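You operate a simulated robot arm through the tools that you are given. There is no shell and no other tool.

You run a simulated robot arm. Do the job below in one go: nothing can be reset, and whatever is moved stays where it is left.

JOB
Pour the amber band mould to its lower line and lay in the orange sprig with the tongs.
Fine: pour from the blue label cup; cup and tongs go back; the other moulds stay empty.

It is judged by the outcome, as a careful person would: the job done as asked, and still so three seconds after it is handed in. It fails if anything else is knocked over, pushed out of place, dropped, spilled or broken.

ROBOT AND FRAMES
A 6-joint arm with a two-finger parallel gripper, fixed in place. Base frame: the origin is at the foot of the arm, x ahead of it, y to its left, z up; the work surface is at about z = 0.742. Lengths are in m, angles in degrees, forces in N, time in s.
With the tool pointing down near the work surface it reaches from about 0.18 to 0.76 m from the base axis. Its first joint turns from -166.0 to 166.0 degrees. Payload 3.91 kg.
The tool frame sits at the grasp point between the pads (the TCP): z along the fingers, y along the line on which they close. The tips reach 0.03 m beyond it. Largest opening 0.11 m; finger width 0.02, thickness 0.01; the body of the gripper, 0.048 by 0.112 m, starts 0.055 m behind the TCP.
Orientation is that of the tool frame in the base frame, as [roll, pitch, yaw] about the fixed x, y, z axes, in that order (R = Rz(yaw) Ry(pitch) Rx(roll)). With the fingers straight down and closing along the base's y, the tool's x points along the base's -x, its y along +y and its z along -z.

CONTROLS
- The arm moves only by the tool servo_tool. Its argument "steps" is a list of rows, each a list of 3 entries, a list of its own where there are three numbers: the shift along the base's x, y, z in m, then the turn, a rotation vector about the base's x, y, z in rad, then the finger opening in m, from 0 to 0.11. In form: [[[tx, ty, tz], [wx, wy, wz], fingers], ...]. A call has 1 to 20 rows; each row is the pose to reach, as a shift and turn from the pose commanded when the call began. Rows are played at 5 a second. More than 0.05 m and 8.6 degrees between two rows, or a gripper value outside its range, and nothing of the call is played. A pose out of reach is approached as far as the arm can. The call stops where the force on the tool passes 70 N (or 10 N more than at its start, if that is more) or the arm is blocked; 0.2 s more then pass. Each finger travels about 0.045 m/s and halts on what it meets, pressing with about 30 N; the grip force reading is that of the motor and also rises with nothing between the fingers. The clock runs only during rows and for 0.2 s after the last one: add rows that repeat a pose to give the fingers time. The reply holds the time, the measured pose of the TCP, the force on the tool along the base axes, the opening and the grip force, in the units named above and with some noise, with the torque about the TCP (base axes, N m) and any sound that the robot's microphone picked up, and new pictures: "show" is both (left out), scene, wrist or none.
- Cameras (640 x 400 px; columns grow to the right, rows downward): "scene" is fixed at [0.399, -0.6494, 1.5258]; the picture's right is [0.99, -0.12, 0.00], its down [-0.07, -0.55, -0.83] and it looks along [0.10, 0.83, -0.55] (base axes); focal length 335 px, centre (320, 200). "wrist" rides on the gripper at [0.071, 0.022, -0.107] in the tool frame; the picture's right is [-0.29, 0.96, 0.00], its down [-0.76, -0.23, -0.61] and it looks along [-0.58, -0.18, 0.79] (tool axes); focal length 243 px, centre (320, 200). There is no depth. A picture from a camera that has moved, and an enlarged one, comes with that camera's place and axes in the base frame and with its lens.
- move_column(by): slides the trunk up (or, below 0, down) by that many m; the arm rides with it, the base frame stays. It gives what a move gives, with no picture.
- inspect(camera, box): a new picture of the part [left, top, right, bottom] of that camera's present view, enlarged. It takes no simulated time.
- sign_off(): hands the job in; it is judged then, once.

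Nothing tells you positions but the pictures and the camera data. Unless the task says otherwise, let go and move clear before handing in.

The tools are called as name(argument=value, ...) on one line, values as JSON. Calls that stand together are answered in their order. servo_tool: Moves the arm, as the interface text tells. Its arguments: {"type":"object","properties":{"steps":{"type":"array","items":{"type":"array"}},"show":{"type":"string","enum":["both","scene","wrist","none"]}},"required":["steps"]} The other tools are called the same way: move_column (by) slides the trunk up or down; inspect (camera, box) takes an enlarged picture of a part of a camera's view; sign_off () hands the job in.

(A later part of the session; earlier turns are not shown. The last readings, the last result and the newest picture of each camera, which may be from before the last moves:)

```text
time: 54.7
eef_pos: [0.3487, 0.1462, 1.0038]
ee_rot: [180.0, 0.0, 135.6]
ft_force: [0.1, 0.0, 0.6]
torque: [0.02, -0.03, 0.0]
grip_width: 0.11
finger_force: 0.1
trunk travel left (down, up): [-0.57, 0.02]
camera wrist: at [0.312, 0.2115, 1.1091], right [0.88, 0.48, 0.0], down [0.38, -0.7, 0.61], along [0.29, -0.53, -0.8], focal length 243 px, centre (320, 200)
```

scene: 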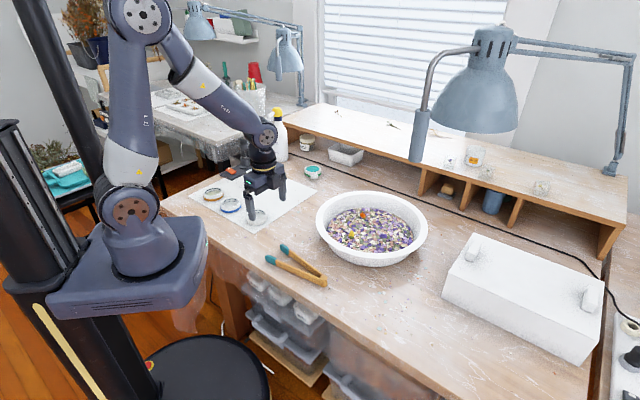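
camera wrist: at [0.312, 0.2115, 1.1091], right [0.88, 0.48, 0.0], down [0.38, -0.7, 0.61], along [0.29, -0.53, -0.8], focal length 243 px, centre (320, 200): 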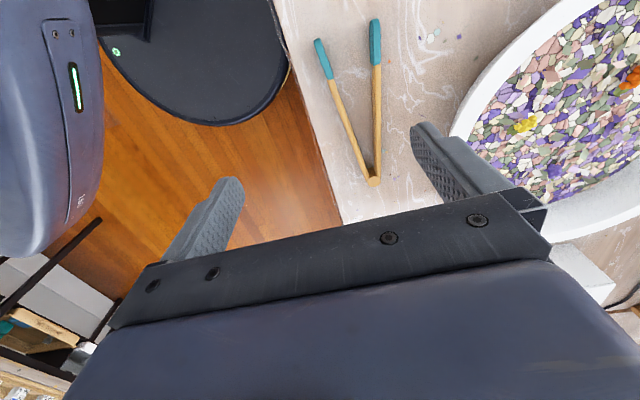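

The tongs lie between the bench edge and the bowl. I'll zoom in for exact geometry.

inspect(camera="wrist", box=[290, 0, 450, 200])

inspect(camera="wrist", box=[440, 0, 640, 220])

inspect(camera="scene", box=[352, 204, 374, 222])

inspect(camera="scene", box=[262, 240, 302, 275])

inspect(camera="scene", box=[296, 260, 336, 295])

```text
2.00 times, centred on (370, 100) of wrist
camera zoom: at [0.312, 0.2115, 1.1091], right [0.88, 0.48, 0.0], down [0.38, -0.7, 0.61], along [0.29, -0.53, -0.8], focal length 485 px, centre (220, 400)
```

zoom: 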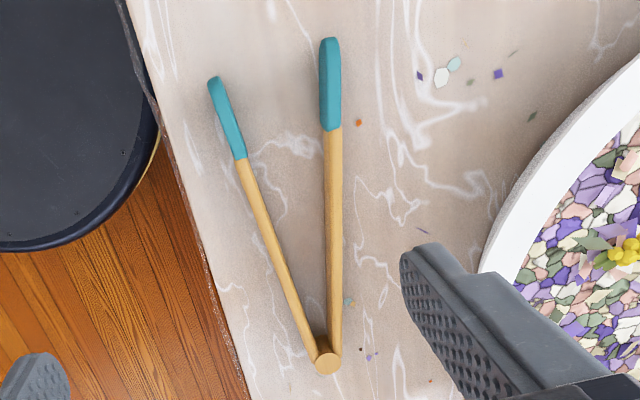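

```text
1.82 times, centred on (540, 110) of wrist
camera zoom: at [0.312, 0.2115, 1.1091], right [0.88, 0.48, 0.0], down [0.38, -0.7, 0.61], along [0.29, -0.53, -0.8], focal length 441 px, centre (-80, 364)
```

zoom: 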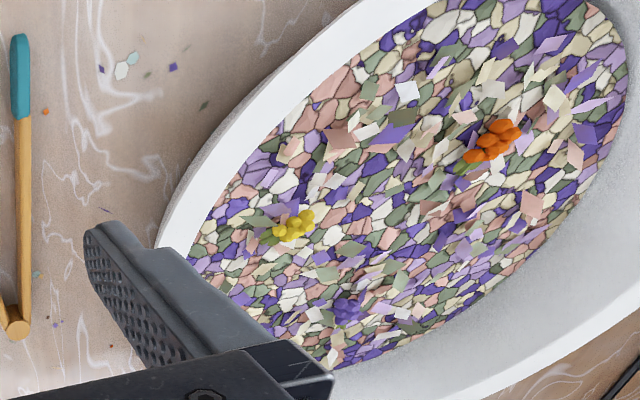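

```text
16.00 times, centred on (363, 213) of scene
camera zoom: at [0.399, -0.6494, 1.5258], right [0.99, -0.12, 0.0], down [-0.07, -0.55, -0.83], along [0.1, 0.83, -0.55], focal length 5360 px, centre (-368, -8)
```

zoom: 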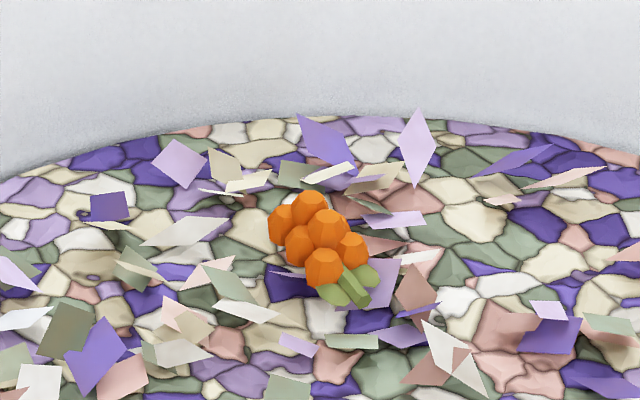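

```text
11.43 times, centred on (282, 258) of scene
camera zoom: at [0.399, -0.6494, 1.5258], right [0.99, -0.12, 0.0], down [-0.07, -0.55, -0.83], along [0.1, 0.83, -0.55], focal length 3829 px, centre (754, -457)
```

zoom: 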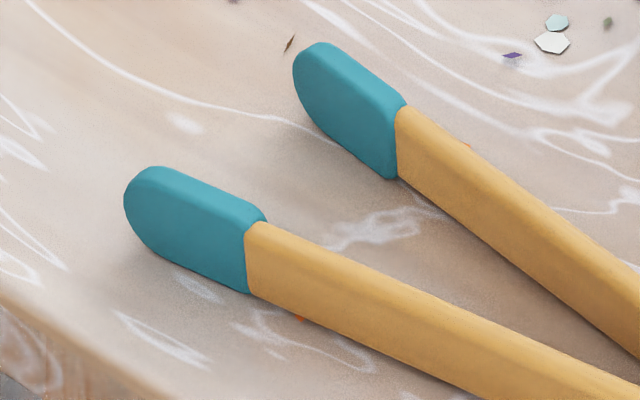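

```text
11.43 times, centred on (316, 278) of scene
camera zoom: at [0.399, -0.6494, 1.5258], right [0.99, -0.12, 0.0], down [-0.07, -0.55, -0.83], along [0.1, 0.83, -0.55], focal length 3829 px, centre (366, -686)
```

zoom: 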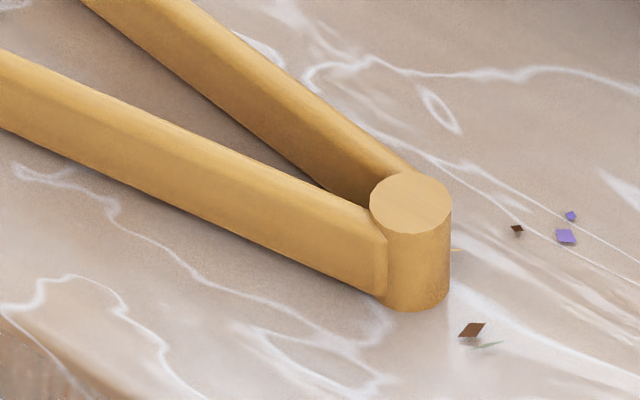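

The tongs are well measured: hinge at (0.497, 0.060), tips at (0.320, 0.188) and (0.370, 0.235), standing about 24 mm high. I'll lean the tool 45° toward the tips so they can point down later, and hover above.

servo_tool(steps=[[[0.011, -0.001, -0.017], [0.0916, 0.0935, 0], 0.1], [[0.022, -0.002, -0.034], [0.1832, 0.187, 0], 0.085], [[0.033, -0.002, -0.05], [0.2748, 0.2806, 0], 0.085], [[0.044, -0.003, -0.07], [0.3664, 0.3741, 0], 0.085], [[0.055, -0.004, -0.09], [0.458, 0.4677, 0], 0.085], [[0.0666, -0.0045, -0.104], [0.5496, 0.5612, 0], 0.085], [[0.0666, -0.0045, -0.104], [0.5496, 0.5612, 0], 0.085]])

inspect(camera="scene", box=[240, 190, 368, 300])

```text
time: 56.3
eef_pos: [0.4152, 0.142, 0.8987]
ee_rot: [180.0, -45.1, 135.6]
ft_force: [-0.1, -0.5, 0.4]
torque: [0.01, -0.02, 0.02]
grip_width: 0.085
finger_force: 0.1
trunk travel left (down, up): [-0.57, 0.02]
camera wrist: at [0.4478, 0.1395, 1.0237], right [0.82, 0.54, -0.21], down [0.53, -0.84, -0.11], along [-0.23, -0.02, -0.97], focal length 243 px, centre (320, 200)
```

scene: 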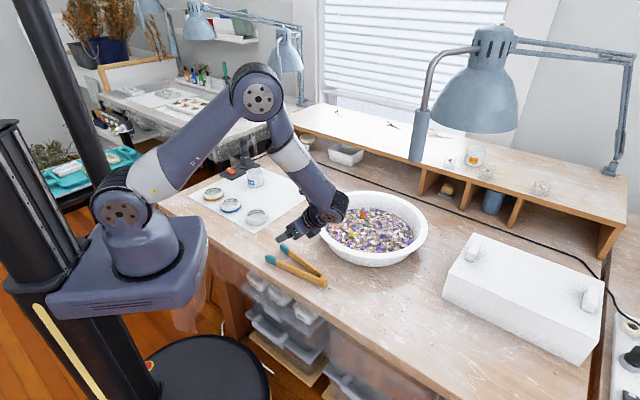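
wrist: 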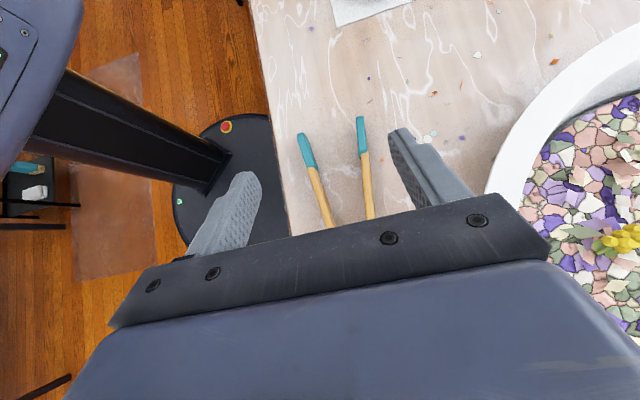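

```text
3.64 times, centred on (304, 245) of scene
camera zoom: at [0.399, -0.6494, 1.5258], right [0.99, -0.12, 0.0], down [-0.07, -0.55, -0.83], along [0.1, 0.83, -0.55], focal length 1218 px, centre (378, 36)
```

zoom: 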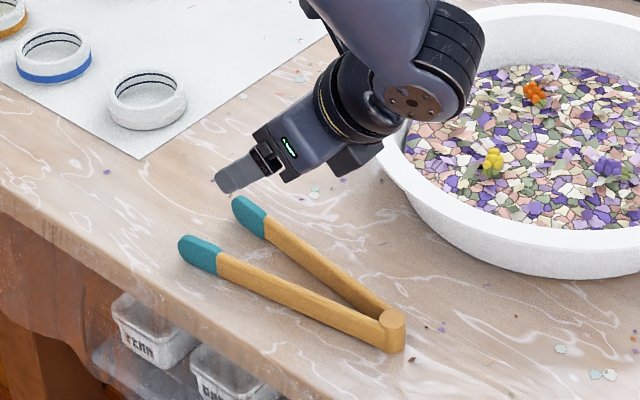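

The lateral alignment looks right. I'll descend around the arms of the tongs to z 0.774, so the fingertips stay just off the table.

servo_tool(steps=[[[0, 0, -0.03], [0, 0, 0], 0.085], [[0, 0, -0.06], [0, 0, 0], 0.085], [[0, 0, -0.085], [0, 0, 0], 0.085], [[0, 0, -0.105], [0, 0, 0], 0.085], [[0, 0, -0.118], [0, 0, 0], 0.085], [[0, 0, -0.1245], [0, 0, 0], 0.085], [[0, 0, -0.1245], [0, 0, 0], 0.085]])

inspect(camera="scene", box=[240, 210, 352, 300])

inspect(camera="wrist", box=[200, 40, 460, 240])

```text
time: 57.9
eef_pos: [0.414, 0.1413, 0.775]
ee_rot: [-180.0, -45.2, 135.5]
ft_force: [0.1, -0.2, -0.2]
torque: [-0.01, 0.02, -0.04]
grip_width: 0.0849
finger_force: 0.1
trunk travel left (down, up): [-0.57, 0.02]
camera wrist: at [0.4472, 0.1395, 0.8992], right [0.82, 0.54, -0.21], down [0.53, -0.84, -0.11], along [-0.23, -0.02, -0.97], focal length 243 px, centre (320, 200)
```

scene: 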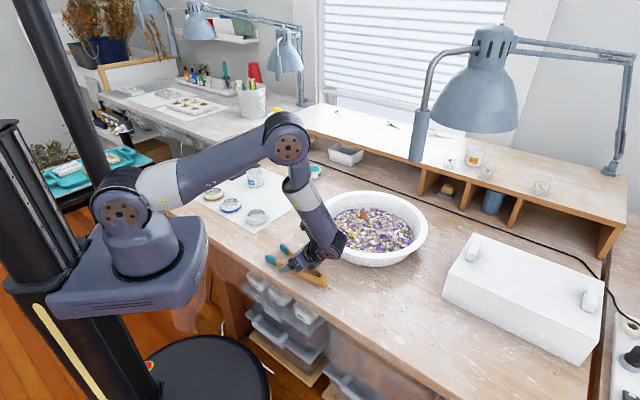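
wrist: 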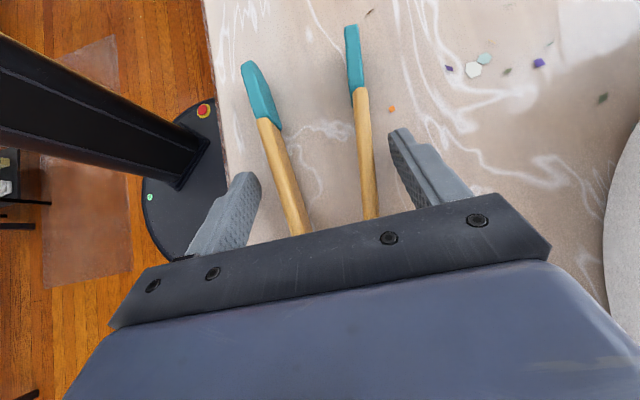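

```text
4.44 times, centred on (296, 255) of scene
camera zoom: at [0.399, -0.6494, 1.5258], right [0.99, -0.12, 0.0], down [-0.07, -0.55, -0.83], along [0.1, 0.83, -0.55], focal length 1489 px, centre (427, -44)
```

zoom: 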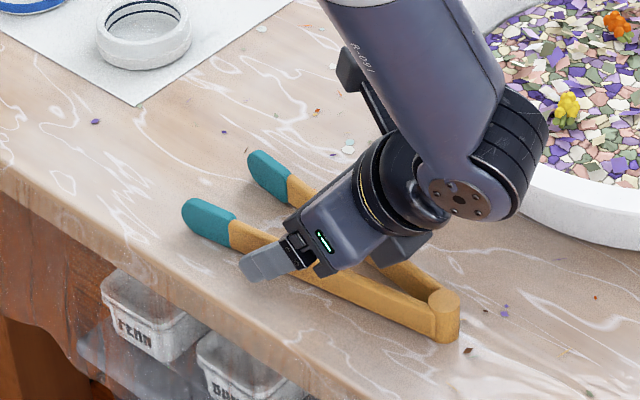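

```text
2.00 times, centred on (330, 140) of wrist
camera zoom: at [0.4472, 0.1395, 0.8992], right [0.82, 0.54, -0.21], down [0.53, -0.84, -0.11], along [-0.23, -0.02, -0.97], focal length 485 px, centre (300, 320)
```

zoom: 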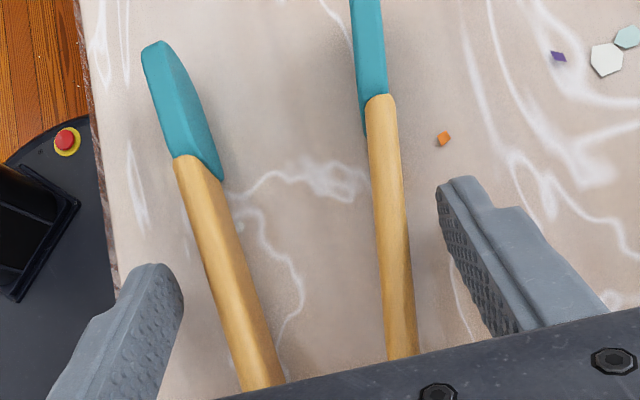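

The fingers straddle both arms. I'll close in small steps to find contact and feel the spring.

servo_tool(steps=[[[0, 0, 0], [0, 0, 0], 0.07], [[0, 0, 0], [0, 0, 0], 0.06], [[0, 0, 0], [0, 0, 0], 0.055], [[0, 0, 0], [0, 0, 0], 0.055]], show="none")

inspect(camera="wrist", box=[200, 40, 460, 240])

```text
time: 58.9
eef_pos: [0.4134, 0.1413, 0.776]
ee_rot: [180.0, -45.1, 135.6]
ft_force: [-0.2, -1.0, -0.5]
torque: [-0.04, -0.07, -0.03]
grip_width: 0.0546
finger_force: 1.9
trunk travel left (down, up): [-0.57, 0.02]
```

```text
2.00 times, centred on (330, 140) of wrist
camera zoom: at [0.4472, 0.1395, 0.8994], right [0.82, 0.54, -0.21], down [0.53, -0.84, -0.11], along [-0.23, -0.02, -0.97], focal length 485 px, centre (300, 320)
```

zoom: 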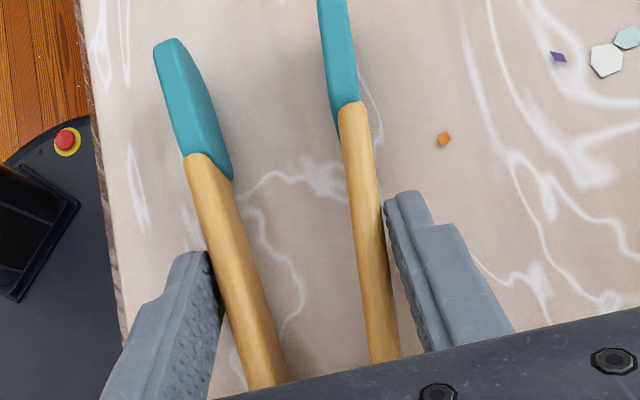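

There's contact at 54.6 mm with about 2 N, and the arms flex slightly. I'll squeeze a bit more.

servo_tool(steps=[[[0, 0, 0], [0, 0, 0], 0.052], [[0, 0, 0], [0, 0, 0], 0.049], [[0, 0, 0], [0, 0, 0], 0.049], [[0, 0, 0], [0, 0, 0], 0.049]], show="none")

inspect(camera="wrist", box=[200, 40, 460, 240])

```text
time: 59.9
eef_pos: [0.4149, 0.1421, 0.7757]
ee_rot: [-179.9, -45.2, 135.5]
ft_force: [0.0, 0.8, 0.4]
torque: [0.01, 0.04, 0.0]
grip_width: 0.0488
finger_force: 1.9
trunk travel left (down, up): [-0.57, 0.02]
```

```text
2.00 times, centred on (330, 140) of wrist
camera zoom: at [0.4472, 0.1395, 0.8994], right [0.82, 0.54, -0.21], down [0.53, -0.84, -0.11], along [-0.23, -0.02, -0.97], focal length 485 px, centre (300, 320)
```

zoom: 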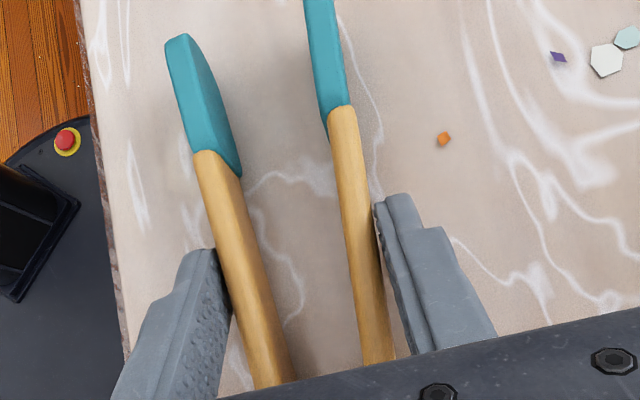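

The spring is light, about 2 N. I'll squeeze slightly more to 45 mm for a secure hold and lift a little to test.

servo_tool(steps=[[[0, 0, 0], [0, 0, 0], 0.044], [[0, 0, 0], [0, 0, 0], 0.044], [[0, 0, 0], [0, 0, 0], 0.044], [[0, 0, 0.006], [0, 0, 0], 0.044], [[0, 0, 0.015], [0, 0, 0], 0.044], [[0, 0, 0.03], [0, 0, 0], 0.044], [[0, 0, 0.03], [0, 0, 0], 0.044]])

inspect(camera="scene", box=[240, 210, 352, 300])

inspect(camera="wrist", box=[200, 0, 460, 200])

```text
time: 61.5
eef_pos: [0.4144, 0.1428, 0.8051]
ee_rot: [-180.0, -45.1, 135.6]
ft_force: [0.0, 0.6, -0.4]
torque: [0.04, 0.01, 0.03]
grip_width: 0.0435
finger_force: 2.3
trunk travel left (down, up): [-0.57, 0.02]
camera wrist: at [0.4473, 0.14, 0.9298], right [0.82, 0.54, -0.21], down [0.53, -0.84, -0.11], along [-0.23, -0.02, -0.97], focal length 243 px, centre (320, 200)
```

scene: 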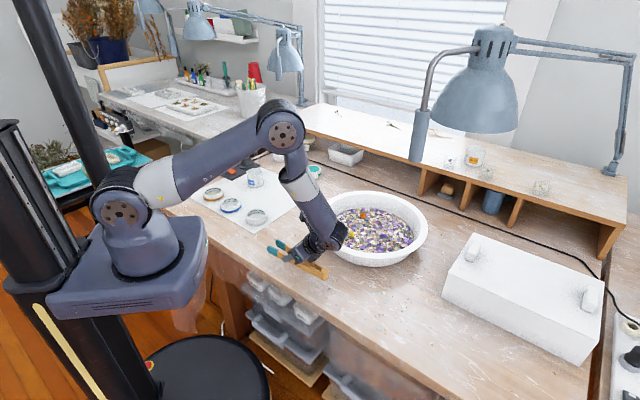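
wrist: 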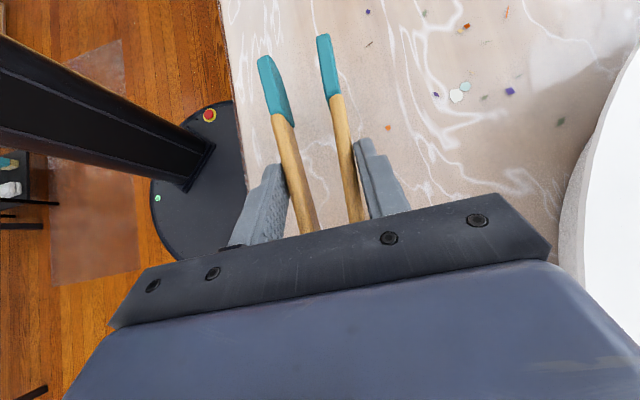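

```text
4.44 times, centred on (296, 255) of scene
camera zoom: at [0.399, -0.6494, 1.5258], right [0.99, -0.12, 0.0], down [-0.07, -0.55, -0.83], along [0.1, 0.83, -0.55], focal length 1489 px, centre (427, -44)
```

zoom: 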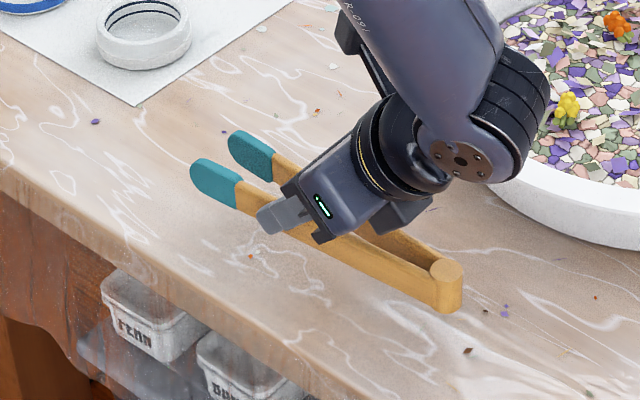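

```text
2.00 times, centred on (330, 100) of wrist
camera zoom: at [0.4473, 0.14, 0.9298], right [0.82, 0.54, -0.21], down [0.53, -0.84, -0.11], along [-0.23, -0.02, -0.97], focal length 485 px, centre (300, 400)
```

zoom: 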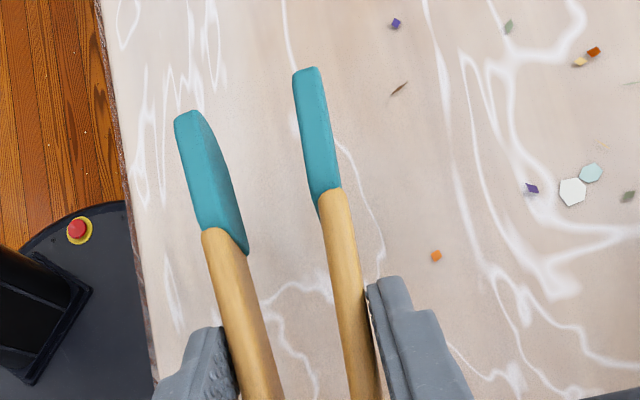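

The tongs are held level, with the tips centred. From both views I place the orange sprig at about (0.681, 0.342, 0.783), inside the bowl. I'll lift higher, clear of the bowl, and turn the heading toward it.

servo_tool(steps=[[[0, 0, 0.02], [0, 0, 0], 0.044], [[0, 0, 0.045], [0, 0, 0], 0.044], [[0, 0, 0.075], [0, 0, -0.06], 0.044], [[0, 0, 0.1], [0, 0, -0.16], 0.044], [[0, 0, 0.12], [0, 0, -0.27], 0.044], [[0, 0, 0.125], [0, 0, -0.38], 0.044], [[0, 0, 0.125], [0, 0, -0.49], 0.044], [[0, 0, 0.125], [0, 0, -0.6], 0.044], [[0.01, 0, 0.125], [0, 0, -0.71], 0.044], [[0.02, 0, 0.125], [0, 0, -0.82], 0.044], [[0.03, 0.0, 0.125], [0, 0, -0.93], 0.044], [[0.04, 0.0, 0.125], [0, 0, -1.04], 0.044], [[0.05, 0.0, 0.125], [0, 0, -1.15], 0.044], [[0.05, 0.0, 0.125], [0, 0, -1.25], 0.044], [[0.05, 0.0, 0.125], [0, 0, -1.32], 0.044], [[0.05, 0.0, 0.125], [0, 0, -1.32], 0.044]])

inspect(camera="scene", box=[260, 150, 440, 280])

```text
time: 64.9
eef_pos: [0.4651, 0.1413, 0.9309]
ee_rot: [179.9, -45.2, 59.9]
ft_force: [-0.4, -0.6, -0.6]
torque: [0.03, -0.04, -0.01]
grip_width: 0.0438
finger_force: 2.1
trunk travel left (down, up): [-0.57, 0.02]
camera wrist: at [0.4701, 0.1092, 1.0548], right [0.72, -0.66, -0.21], down [-0.68, -0.72, -0.11], along [-0.08, 0.22, -0.97], focal length 243 px, centre (320, 200)
```

scene: 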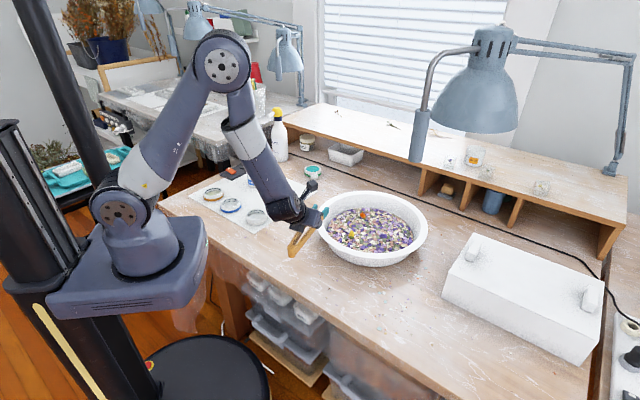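
wrist: 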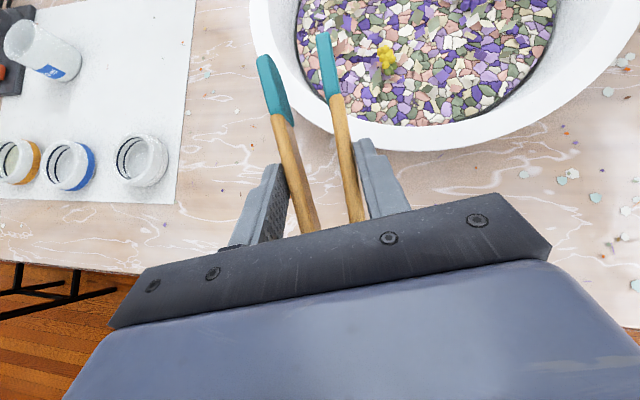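

```text
3.08 times, centred on (350, 215) of scene
camera zoom: at [0.399, -0.6494, 1.5258], right [0.99, -0.12, 0.0], down [-0.07, -0.55, -0.83], along [0.1, 0.83, -0.55], focal length 1031 px, centre (228, 154)
```

zoom: 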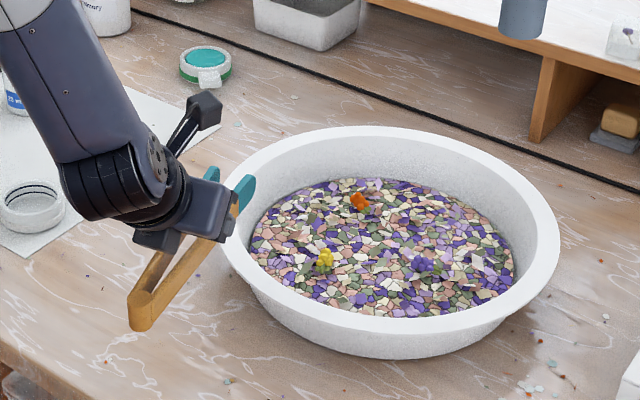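

I'll move above the sprig and pitch the tips down by 30°, staying well above the bowl's rim.

servo_tool(steps=[[[0.015, 0.01, 0.02], [-0.04, 0.023, 0], 0.046], [[0.04, 0.03, 0.03], [-0.1, 0.058, 0], 0.048], [[0.065, 0.05, 0.03], [-0.16, 0.093, 0], 0.05], [[0.09, 0.07, 0.03], [-0.22, 0.1276, 0], 0.05], [[0.115, 0.09, 0.03], [-0.28, 0.1623, 0], 0.05], [[0.14, 0.11, 0.02], [-0.34, 0.1971, 0], 0.05], [[0.165, 0.128, 0.02], [-0.4, 0.232, 0], 0.05], [[0.181, 0.141, 0.02], [-0.4529, 0.2626, 0], 0.05], [[0.181, 0.141, 0.02], [-0.4529, 0.2626, 0], 0.05]])

inspect(camera="scene", box=[300, 150, 440, 260])

inspect(camera="wrist", box=[200, 0, 460, 200])

```text
time: 66.9
eef_pos: [0.6456, 0.2831, 0.9493]
ee_rot: [180.0, -15.1, 59.9]
ft_force: [0.3, -0.6, -0.2]
torque: [-0.01, -0.01, 0.02]
grip_width: 0.0495
finger_force: 0.1
trunk travel left (down, up): [-0.57, 0.02]
camera wrist: at [0.6848, 0.3076, 1.0705], right [0.69, -0.72, -0.08], down [-0.65, -0.66, 0.39], along [-0.33, -0.22, -0.92], focal length 243 px, centre (320, 200)
```

scene: 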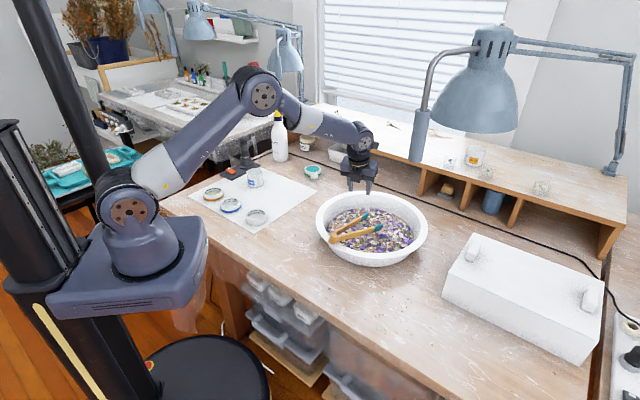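
wrist: 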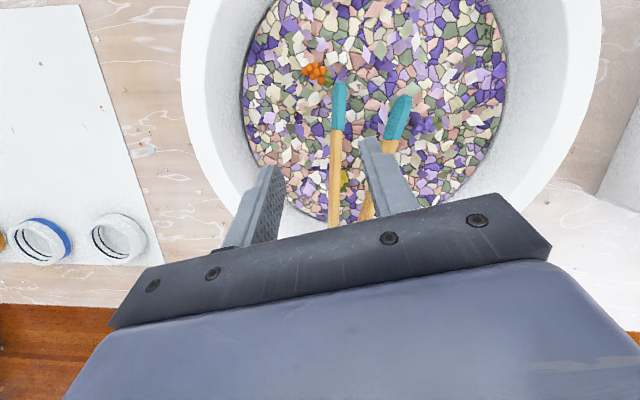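

```text
3.64 times, centred on (370, 205) of scene
camera zoom: at [0.399, -0.6494, 1.5258], right [0.99, -0.12, 0.0], down [-0.07, -0.55, -0.83], along [0.1, 0.83, -0.55], focal length 1218 px, centre (138, 182)
```

zoom: 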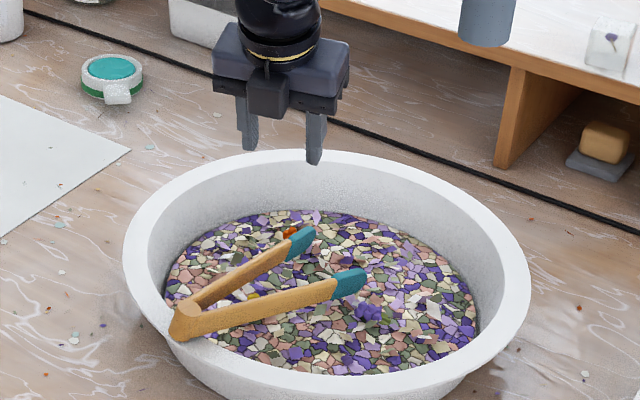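

```text
2.00 times, centred on (330, 100) of wrist
camera zoom: at [0.6848, 0.3076, 1.0705], right [0.69, -0.72, -0.08], down [-0.65, -0.66, 0.39], along [-0.33, -0.22, -0.92], focal length 485 px, centre (300, 400)
```

zoom: 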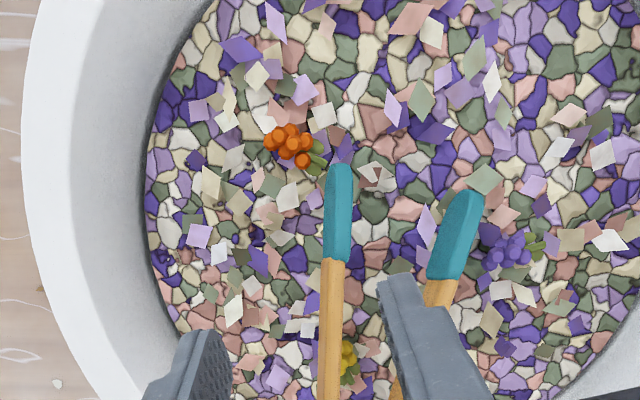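

The tongs slipped out when I widened the grip: they're now lying in the bowl with the hinge against the rim. Nothing else seems disturbed, but I need to look carefully before picking them up again.

inspect(camera="scene", box=[325, 200, 405, 255])

inspect(camera="scene", box=[325, 220, 365, 250])

inspect(camera="scene", box=[365, 205, 405, 235])

inspect(camera="wrist", box=[290, 20, 470, 130])

```text
7.27 times, centred on (365, 228) of scene
camera zoom: at [0.399, -0.6494, 1.5258], right [0.99, -0.12, 0.0], down [-0.07, -0.55, -0.83], along [0.1, 0.83, -0.55], focal length 2436 px, centre (-7, 0)
```

zoom: 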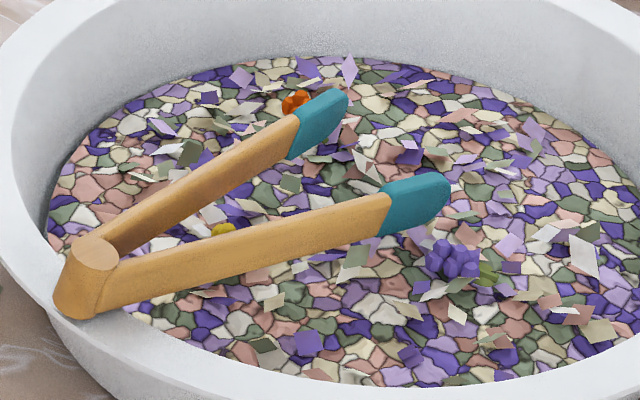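

```text
13.33 times, centred on (345, 235) of scene
camera zoom: at [0.399, -0.6494, 1.5258], right [0.99, -0.12, 0.0], down [-0.07, -0.55, -0.83], along [0.1, 0.83, -0.55], focal length 4467 px, centre (-13, -267)
```

zoom: 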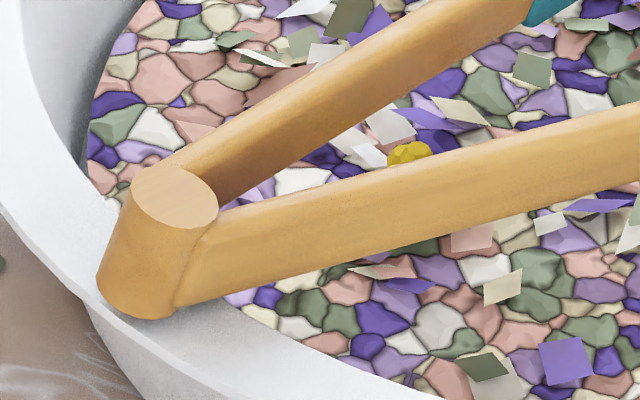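

```text
13.33 times, centred on (385, 220) of scene
camera zoom: at [0.399, -0.6494, 1.5258], right [0.99, -0.12, 0.0], down [-0.07, -0.55, -0.83], along [0.1, 0.83, -0.55], focal length 4467 px, centre (-547, -67)
```

zoom: 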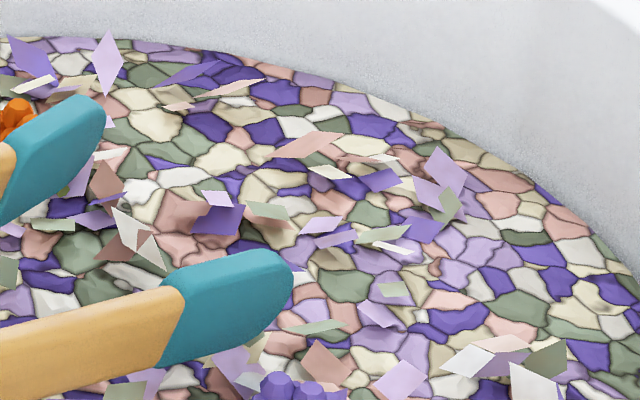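

```text
3.56 times, centred on (380, 75) of wrist
camera zoom: at [0.6848, 0.3076, 1.0705], right [0.69, -0.72, -0.08], down [-0.65, -0.66, 0.39], along [-0.33, -0.22, -0.92], focal length 863 px, centre (107, 644)
```

zoom: 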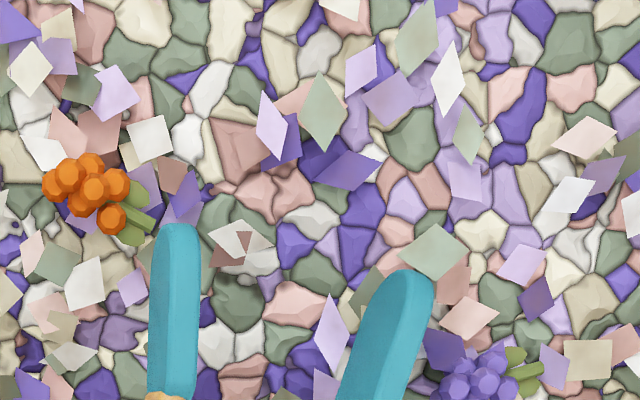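

The tongs have sprung back to their natural opening, with the hinge resting on the bowl's rim at about (0.542, 0.164), tips in the petals and heading about 36°. The orange sprig is undisturbed. I'll realign the gripper with the tongs.

servo_tool(steps=[[[-0.002, -0.01, 0], [0, 0, -0.1], 0.06], [[-0.004, -0.02, 0], [0, 0, -0.2], 0.07], [[-0.006, -0.035, 0], [0, 0, -0.31], 0.08], [[-0.009, -0.05, 0], [0, 0, -0.4206], 0.085], [[-0.009, -0.05, 0], [0, 0, -0.4206], 0.085]], show="none")

servo_tool(steps=[[[0, 0, 0], [0.061, -0.0845, 0], 0.085], [[0, 0, -0.01], [0.122, -0.169, 0], 0.085], [[0, 0, -0.02], [0.1828, -0.2534, 0], 0.085], [[0, 0, -0.02], [0.1828, -0.2534, 0], 0.085]])

inspect(camera="wrist", box=[200, 0, 460, 200])

inspect(camera="scene", box=[310, 160, 430, 260])

```text
time: 68.1
eef_pos: [0.6356, 0.2324, 0.9506]
ee_rot: [179.9, -15.2, 35.9]
ft_force: [-0.3, -0.3, 0.4]
torque: [0.0, 0.0, 0.01]
grip_width: 0.085
finger_force: 0.0
trunk travel left (down, up): [-0.57, 0.02]
```

```text
time: 69.1
eef_pos: [0.6355, 0.2324, 0.9299]
ee_rot: [-179.9, -33.1, 35.9]
ft_force: [1.2, 0.1, -0.5]
torque: [0.02, 0.01, 0.0]
grip_width: 0.085
finger_force: 0.1
trunk travel left (down, up): [-0.57, 0.02]
camera wrist: at [0.6495, 0.2163, 1.0571], right [0.36, -0.92, -0.16], down [-0.92, -0.38, 0.1], along [-0.15, 0.11, -0.98], focal length 243 px, centre (320, 200)
```

scene: 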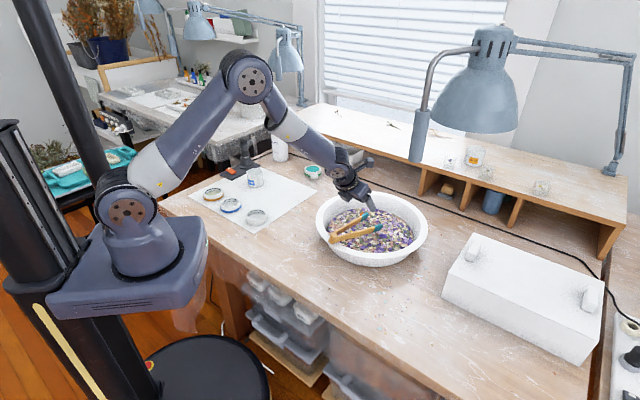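
wrist: 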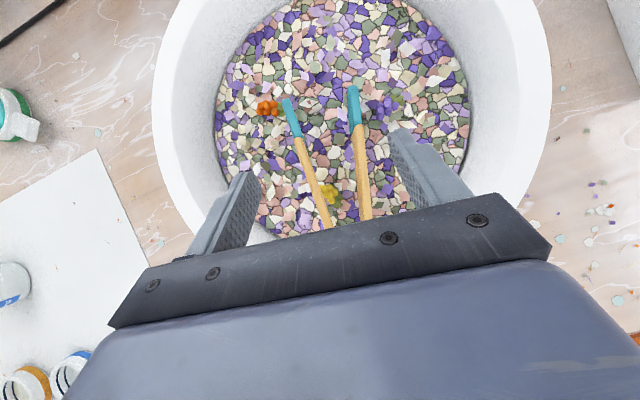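

```text
2.00 times, centred on (330, 100) of wrist
camera zoom: at [0.6495, 0.2163, 1.0571], right [0.36, -0.92, -0.16], down [-0.92, -0.38, 0.1], along [-0.15, 0.11, -0.98], focal length 485 px, centre (300, 400)
```

zoom: 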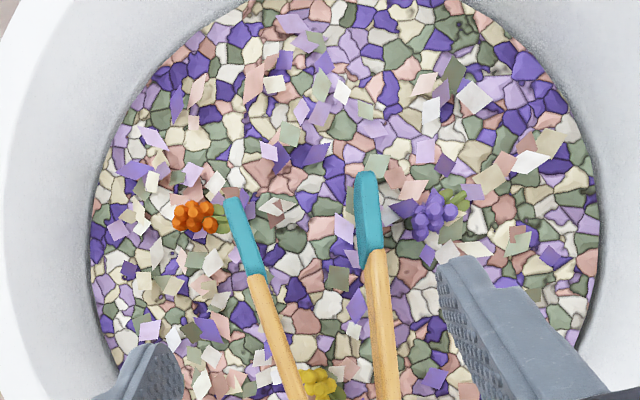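

```text
4.00 times, centred on (370, 210) of scene
camera zoom: at [0.399, -0.6494, 1.5258], right [0.99, -0.12, 0.0], down [-0.07, -0.55, -0.83], along [0.1, 0.83, -0.55], focal length 1340 px, centre (120, 160)
```

zoom: 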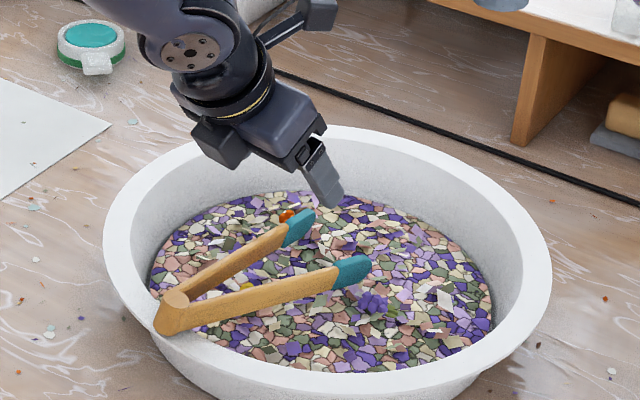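

All positions triangulate consistently. The yellow sprig lies low between the arms, so I'll stop a bit higher at z 0.838 and grip the arms there.

servo_tool(steps=[[[0.001, 0, -0.025], [0, 0, 0], 0.085], [[0.001, 0, -0.05], [0, 0, 0], 0.085], [[0.001, 0, -0.072], [0, 0, 0], 0.085], [[0.001, 0, -0.085], [0, 0, 0], 0.085], [[0.001, 0, -0.092], [0, 0, 0], 0.085], [[0.001, 0, -0.092], [0, 0, 0], 0.085]])

inspect(camera="wrist", box=[200, 0, 460, 200])

inspect(camera="scene", box=[325, 190, 405, 250])

```text
time: 70.5
eef_pos: [0.6382, 0.2343, 0.8383]
ee_rot: [-180.0, -33.0, 35.8]
ft_force: [-0.4, 0.6, 0.3]
torque: [-0.03, 0.0, 0.05]
grip_width: 0.0848
finger_force: 0.0
trunk travel left (down, up): [-0.57, 0.02]
camera wrist: at [0.6516, 0.2168, 0.9653], right [0.36, -0.92, -0.16], down [-0.92, -0.38, 0.1], along [-0.15, 0.11, -0.98], focal length 243 px, centre (320, 200)
```

scene: 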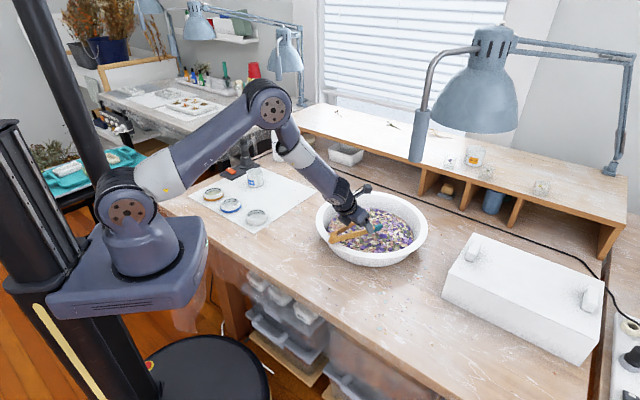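
wrist: 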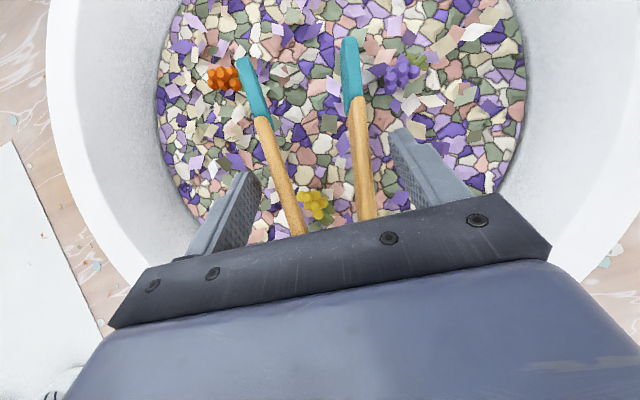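

```text
2.00 times, centred on (330, 100) of wrist
camera zoom: at [0.6516, 0.2168, 0.9653], right [0.36, -0.92, -0.16], down [-0.92, -0.38, 0.1], along [-0.15, 0.11, -0.98], focal length 485 px, centre (300, 400)
```

zoom: 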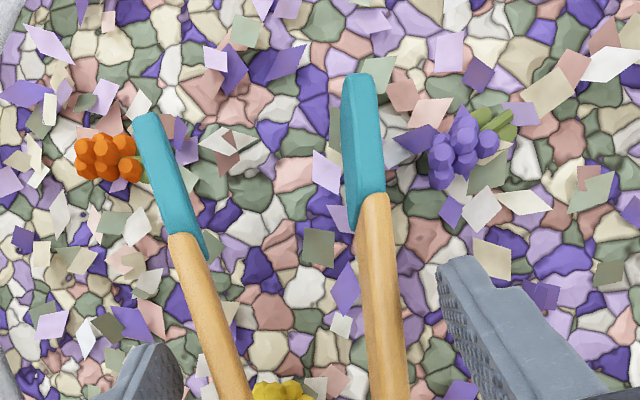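

```text
6.67 times, centred on (365, 220) of scene
camera zoom: at [0.399, -0.6494, 1.5258], right [0.99, -0.12, 0.0], down [-0.07, -0.55, -0.83], along [0.1, 0.83, -0.55], focal length 2233 px, centre (20, 67)
```

zoom: 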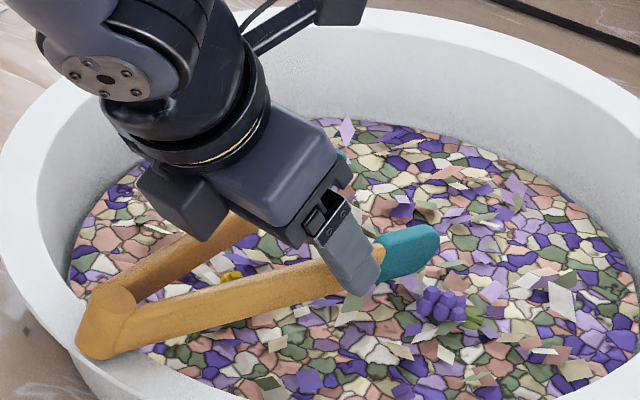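

The fingers are on both sides of the arms. I'll close slowly to about 46 mm, and this time not widen again while holding.

servo_tool(steps=[[[0, 0, 0], [0, 0, 0], 0.075], [[0, 0, 0], [0, 0, 0], 0.066], [[0, 0, 0], [0, 0, 0], 0.06], [[0, 0, 0], [0, 0, 0], 0.055], [[0, 0, 0], [0, 0, 0], 0.051], [[0, 0, 0], [0, 0, 0], 0.048], [[0, 0, 0], [0, 0, 0], 0.046], [[0, 0, 0], [0, 0, 0], 0.046], [[0, 0, 0], [0, 0, 0], 0.046]])

inspect(camera="wrist", box=[200, 0, 460, 200])

inspect(camera="scene", box=[325, 190, 405, 250])

```text
time: 72.5
eef_pos: [0.638, 0.2335, 0.8378]
ee_rot: [-179.9, -33.0, 35.8]
ft_force: [0.0, 0.6, 0.5]
torque: [-0.02, -0.02, 0.06]
grip_width: 0.0456
finger_force: 1.6
trunk travel left (down, up): [-0.57, 0.02]
camera wrist: at [0.6516, 0.2167, 0.9654], right [0.36, -0.92, -0.16], down [-0.92, -0.38, 0.1], along [-0.15, 0.11, -0.98], focal length 243 px, centre (320, 200)
```

scene: 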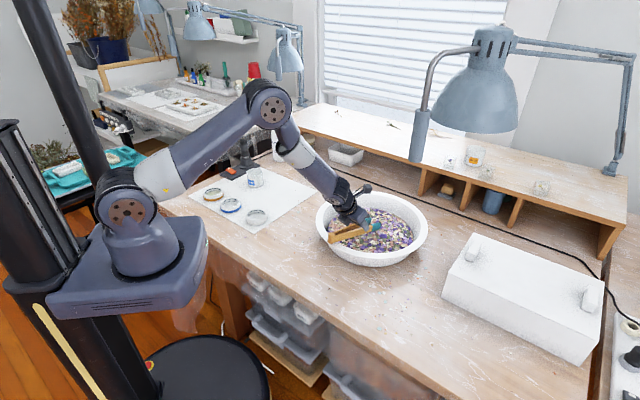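
wrist: 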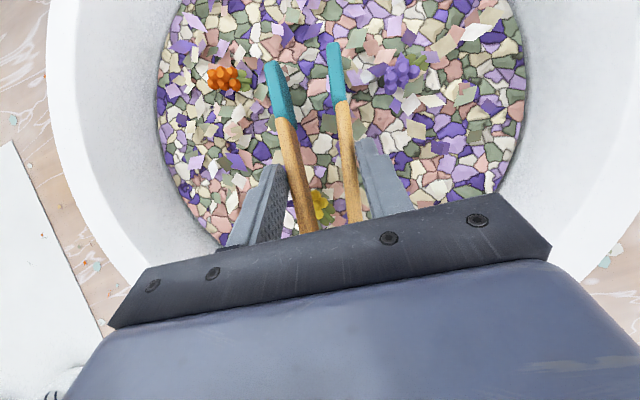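

```text
2.00 times, centred on (330, 100) of wrist
camera zoom: at [0.6516, 0.2167, 0.9654], right [0.36, -0.92, -0.16], down [-0.92, -0.38, 0.1], along [-0.15, 0.11, -0.98], focal length 485 px, centre (300, 400)
```

zoom: 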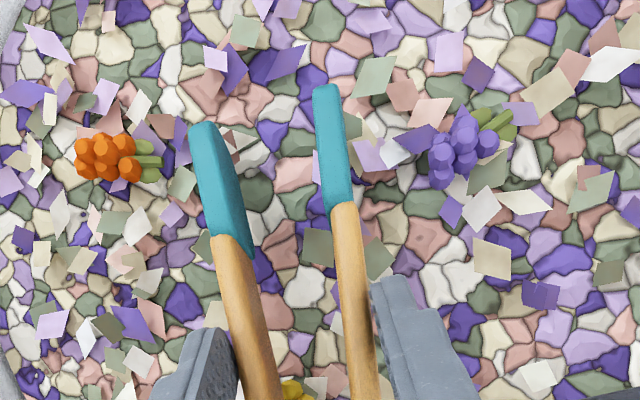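

```text
6.67 times, centred on (365, 220) of scene
camera zoom: at [0.399, -0.6494, 1.5258], right [0.99, -0.12, 0.0], down [-0.07, -0.55, -0.83], along [0.1, 0.83, -0.55], focal length 2233 px, centre (20, 67)
```

zoom: 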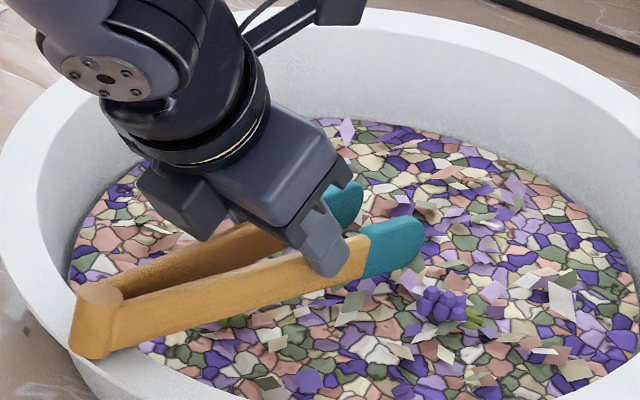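

The tongs are gripped again at 46 mm. While they still rest safely, I'll check whether a slightly wider grip still holds force.

servo_tool(steps=[[[0, 0, 0], [0, 0, 0], 0.0465], [[0, 0, 0], [0, 0, 0], 0.047], [[0, 0, 0], [0, 0, 0], 0.0475], [[0, 0, 0], [0, 0, 0], 0.048], [[0, 0, 0], [0, 0, 0], 0.0485], [[0, 0, 0], [0, 0, 0], 0.049], [[0, 0, 0], [0, 0, 0], 0.049], [[0, 0, 0], [0, 0, 0], 0.049], [[0, 0, 0], [0, 0, 0], 0.049], [[0, 0, 0], [0, 0, 0], 0.049]], show="none")

inspect(camera="wrist", box=[200, 0, 460, 200])

```text
time: 74.7
eef_pos: [0.6369, 0.2327, 0.8387]
ee_rot: [-180.0, -32.9, 35.8]
ft_force: [0.0, -0.5, -0.4]
torque: [0.01, 0.01, 0.0]
grip_width: 0.0484
finger_force: 2.3
trunk travel left (down, up): [-0.57, 0.02]
```

```text
2.00 times, centred on (330, 100) of wrist
camera zoom: at [0.6515, 0.2167, 0.9655], right [0.36, -0.92, -0.16], down [-0.92, -0.38, 0.1], along [-0.15, 0.11, -0.98], focal length 485 px, centre (300, 400)
```

zoom: 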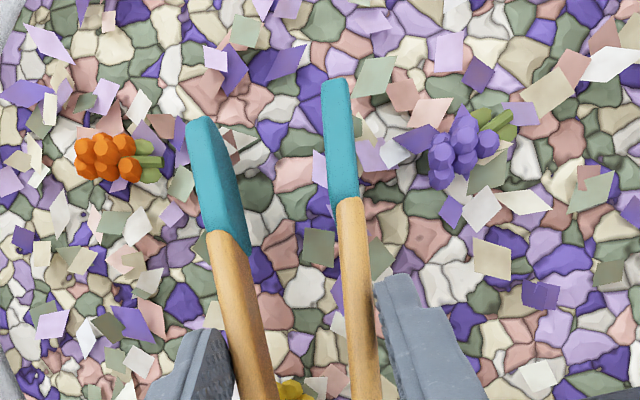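

With slow opening the arms follow and the grip keeps 2.3 N, so the slip came from widening too fast. I'll hold at 48.5 mm and lift gently.

servo_tool(steps=[[[0, 0, 0.004], [0, 0, 0], 0.0485], [[0, 0, 0.012], [0, 0, 0], 0.0485], [[0, 0, 0.022], [0, 0, 0], 0.0485], [[0, 0, 0.034], [0, 0, 0], 0.0485], [[0, 0, 0.046], [0, 0, 0], 0.0485], [[0, 0, 0.058], [0, 0, 0], 0.0485], [[0, 0, 0.07], [0, 0, 0], 0.0485], [[0, 0, 0.08], [0, 0, 0], 0.0485], [[0, 0, 0.08], [0, 0, 0], 0.0485]])

inspect(camera="wrist", box=[200, 0, 460, 200])

inspect(camera="scene", box=[310, 160, 430, 260])

```text
time: 76.7
eef_pos: [0.6375, 0.2335, 0.9186]
ee_rot: [-179.9, -33.0, 35.8]
ft_force: [-0.3, 0.6, -1.3]
torque: [-0.01, 0.02, 0.03]
grip_width: 0.0485
finger_force: 0.1
trunk travel left (down, up): [-0.57, 0.02]
camera wrist: at [0.6508, 0.2169, 1.0452], right [0.36, -0.92, -0.16], down [-0.92, -0.38, 0.1], along [-0.15, 0.11, -0.98], focal length 243 px, centre (320, 200)
```

scene: 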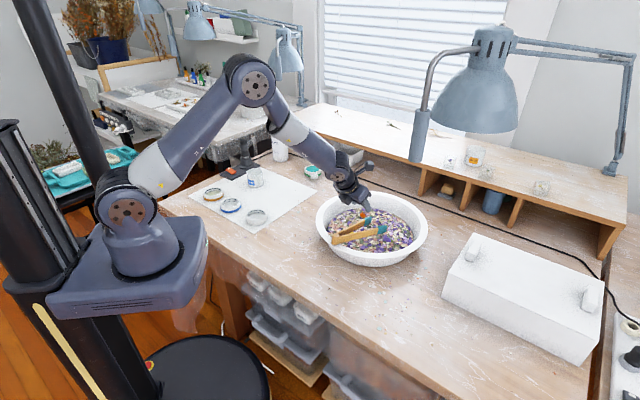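
wrist: 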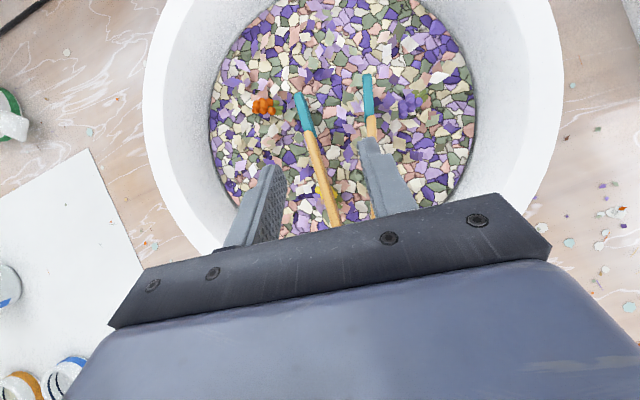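

```text
2.00 times, centred on (330, 100) of wrist
camera zoom: at [0.6508, 0.2169, 1.0452], right [0.36, -0.92, -0.16], down [-0.92, -0.38, 0.1], along [-0.15, 0.11, -0.98], focal length 485 px, centre (300, 400)
```

zoom: 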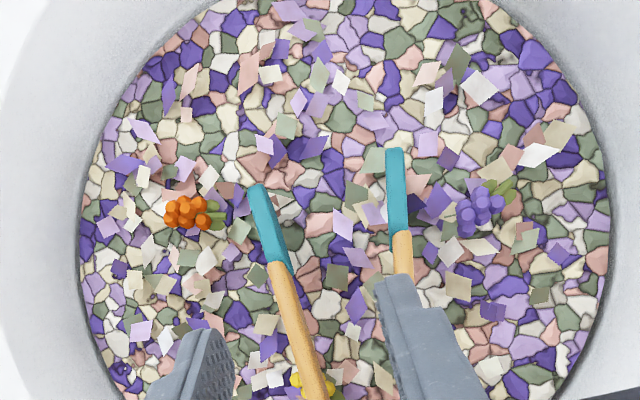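

```text
4.00 times, centred on (370, 210) of scene
camera zoom: at [0.399, -0.6494, 1.5258], right [0.99, -0.12, 0.0], down [-0.07, -0.55, -0.83], along [0.1, 0.83, -0.55], focal length 1340 px, centre (120, 160)
```

zoom: 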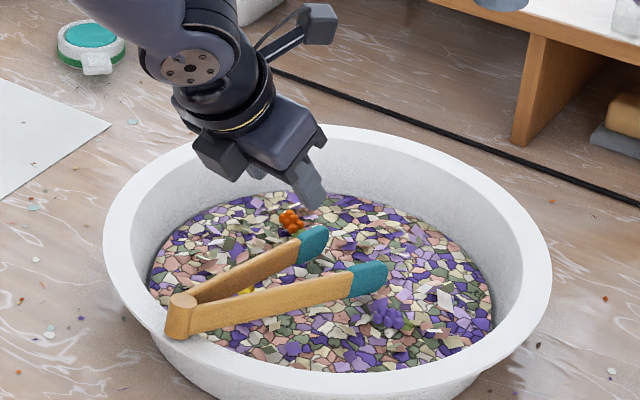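

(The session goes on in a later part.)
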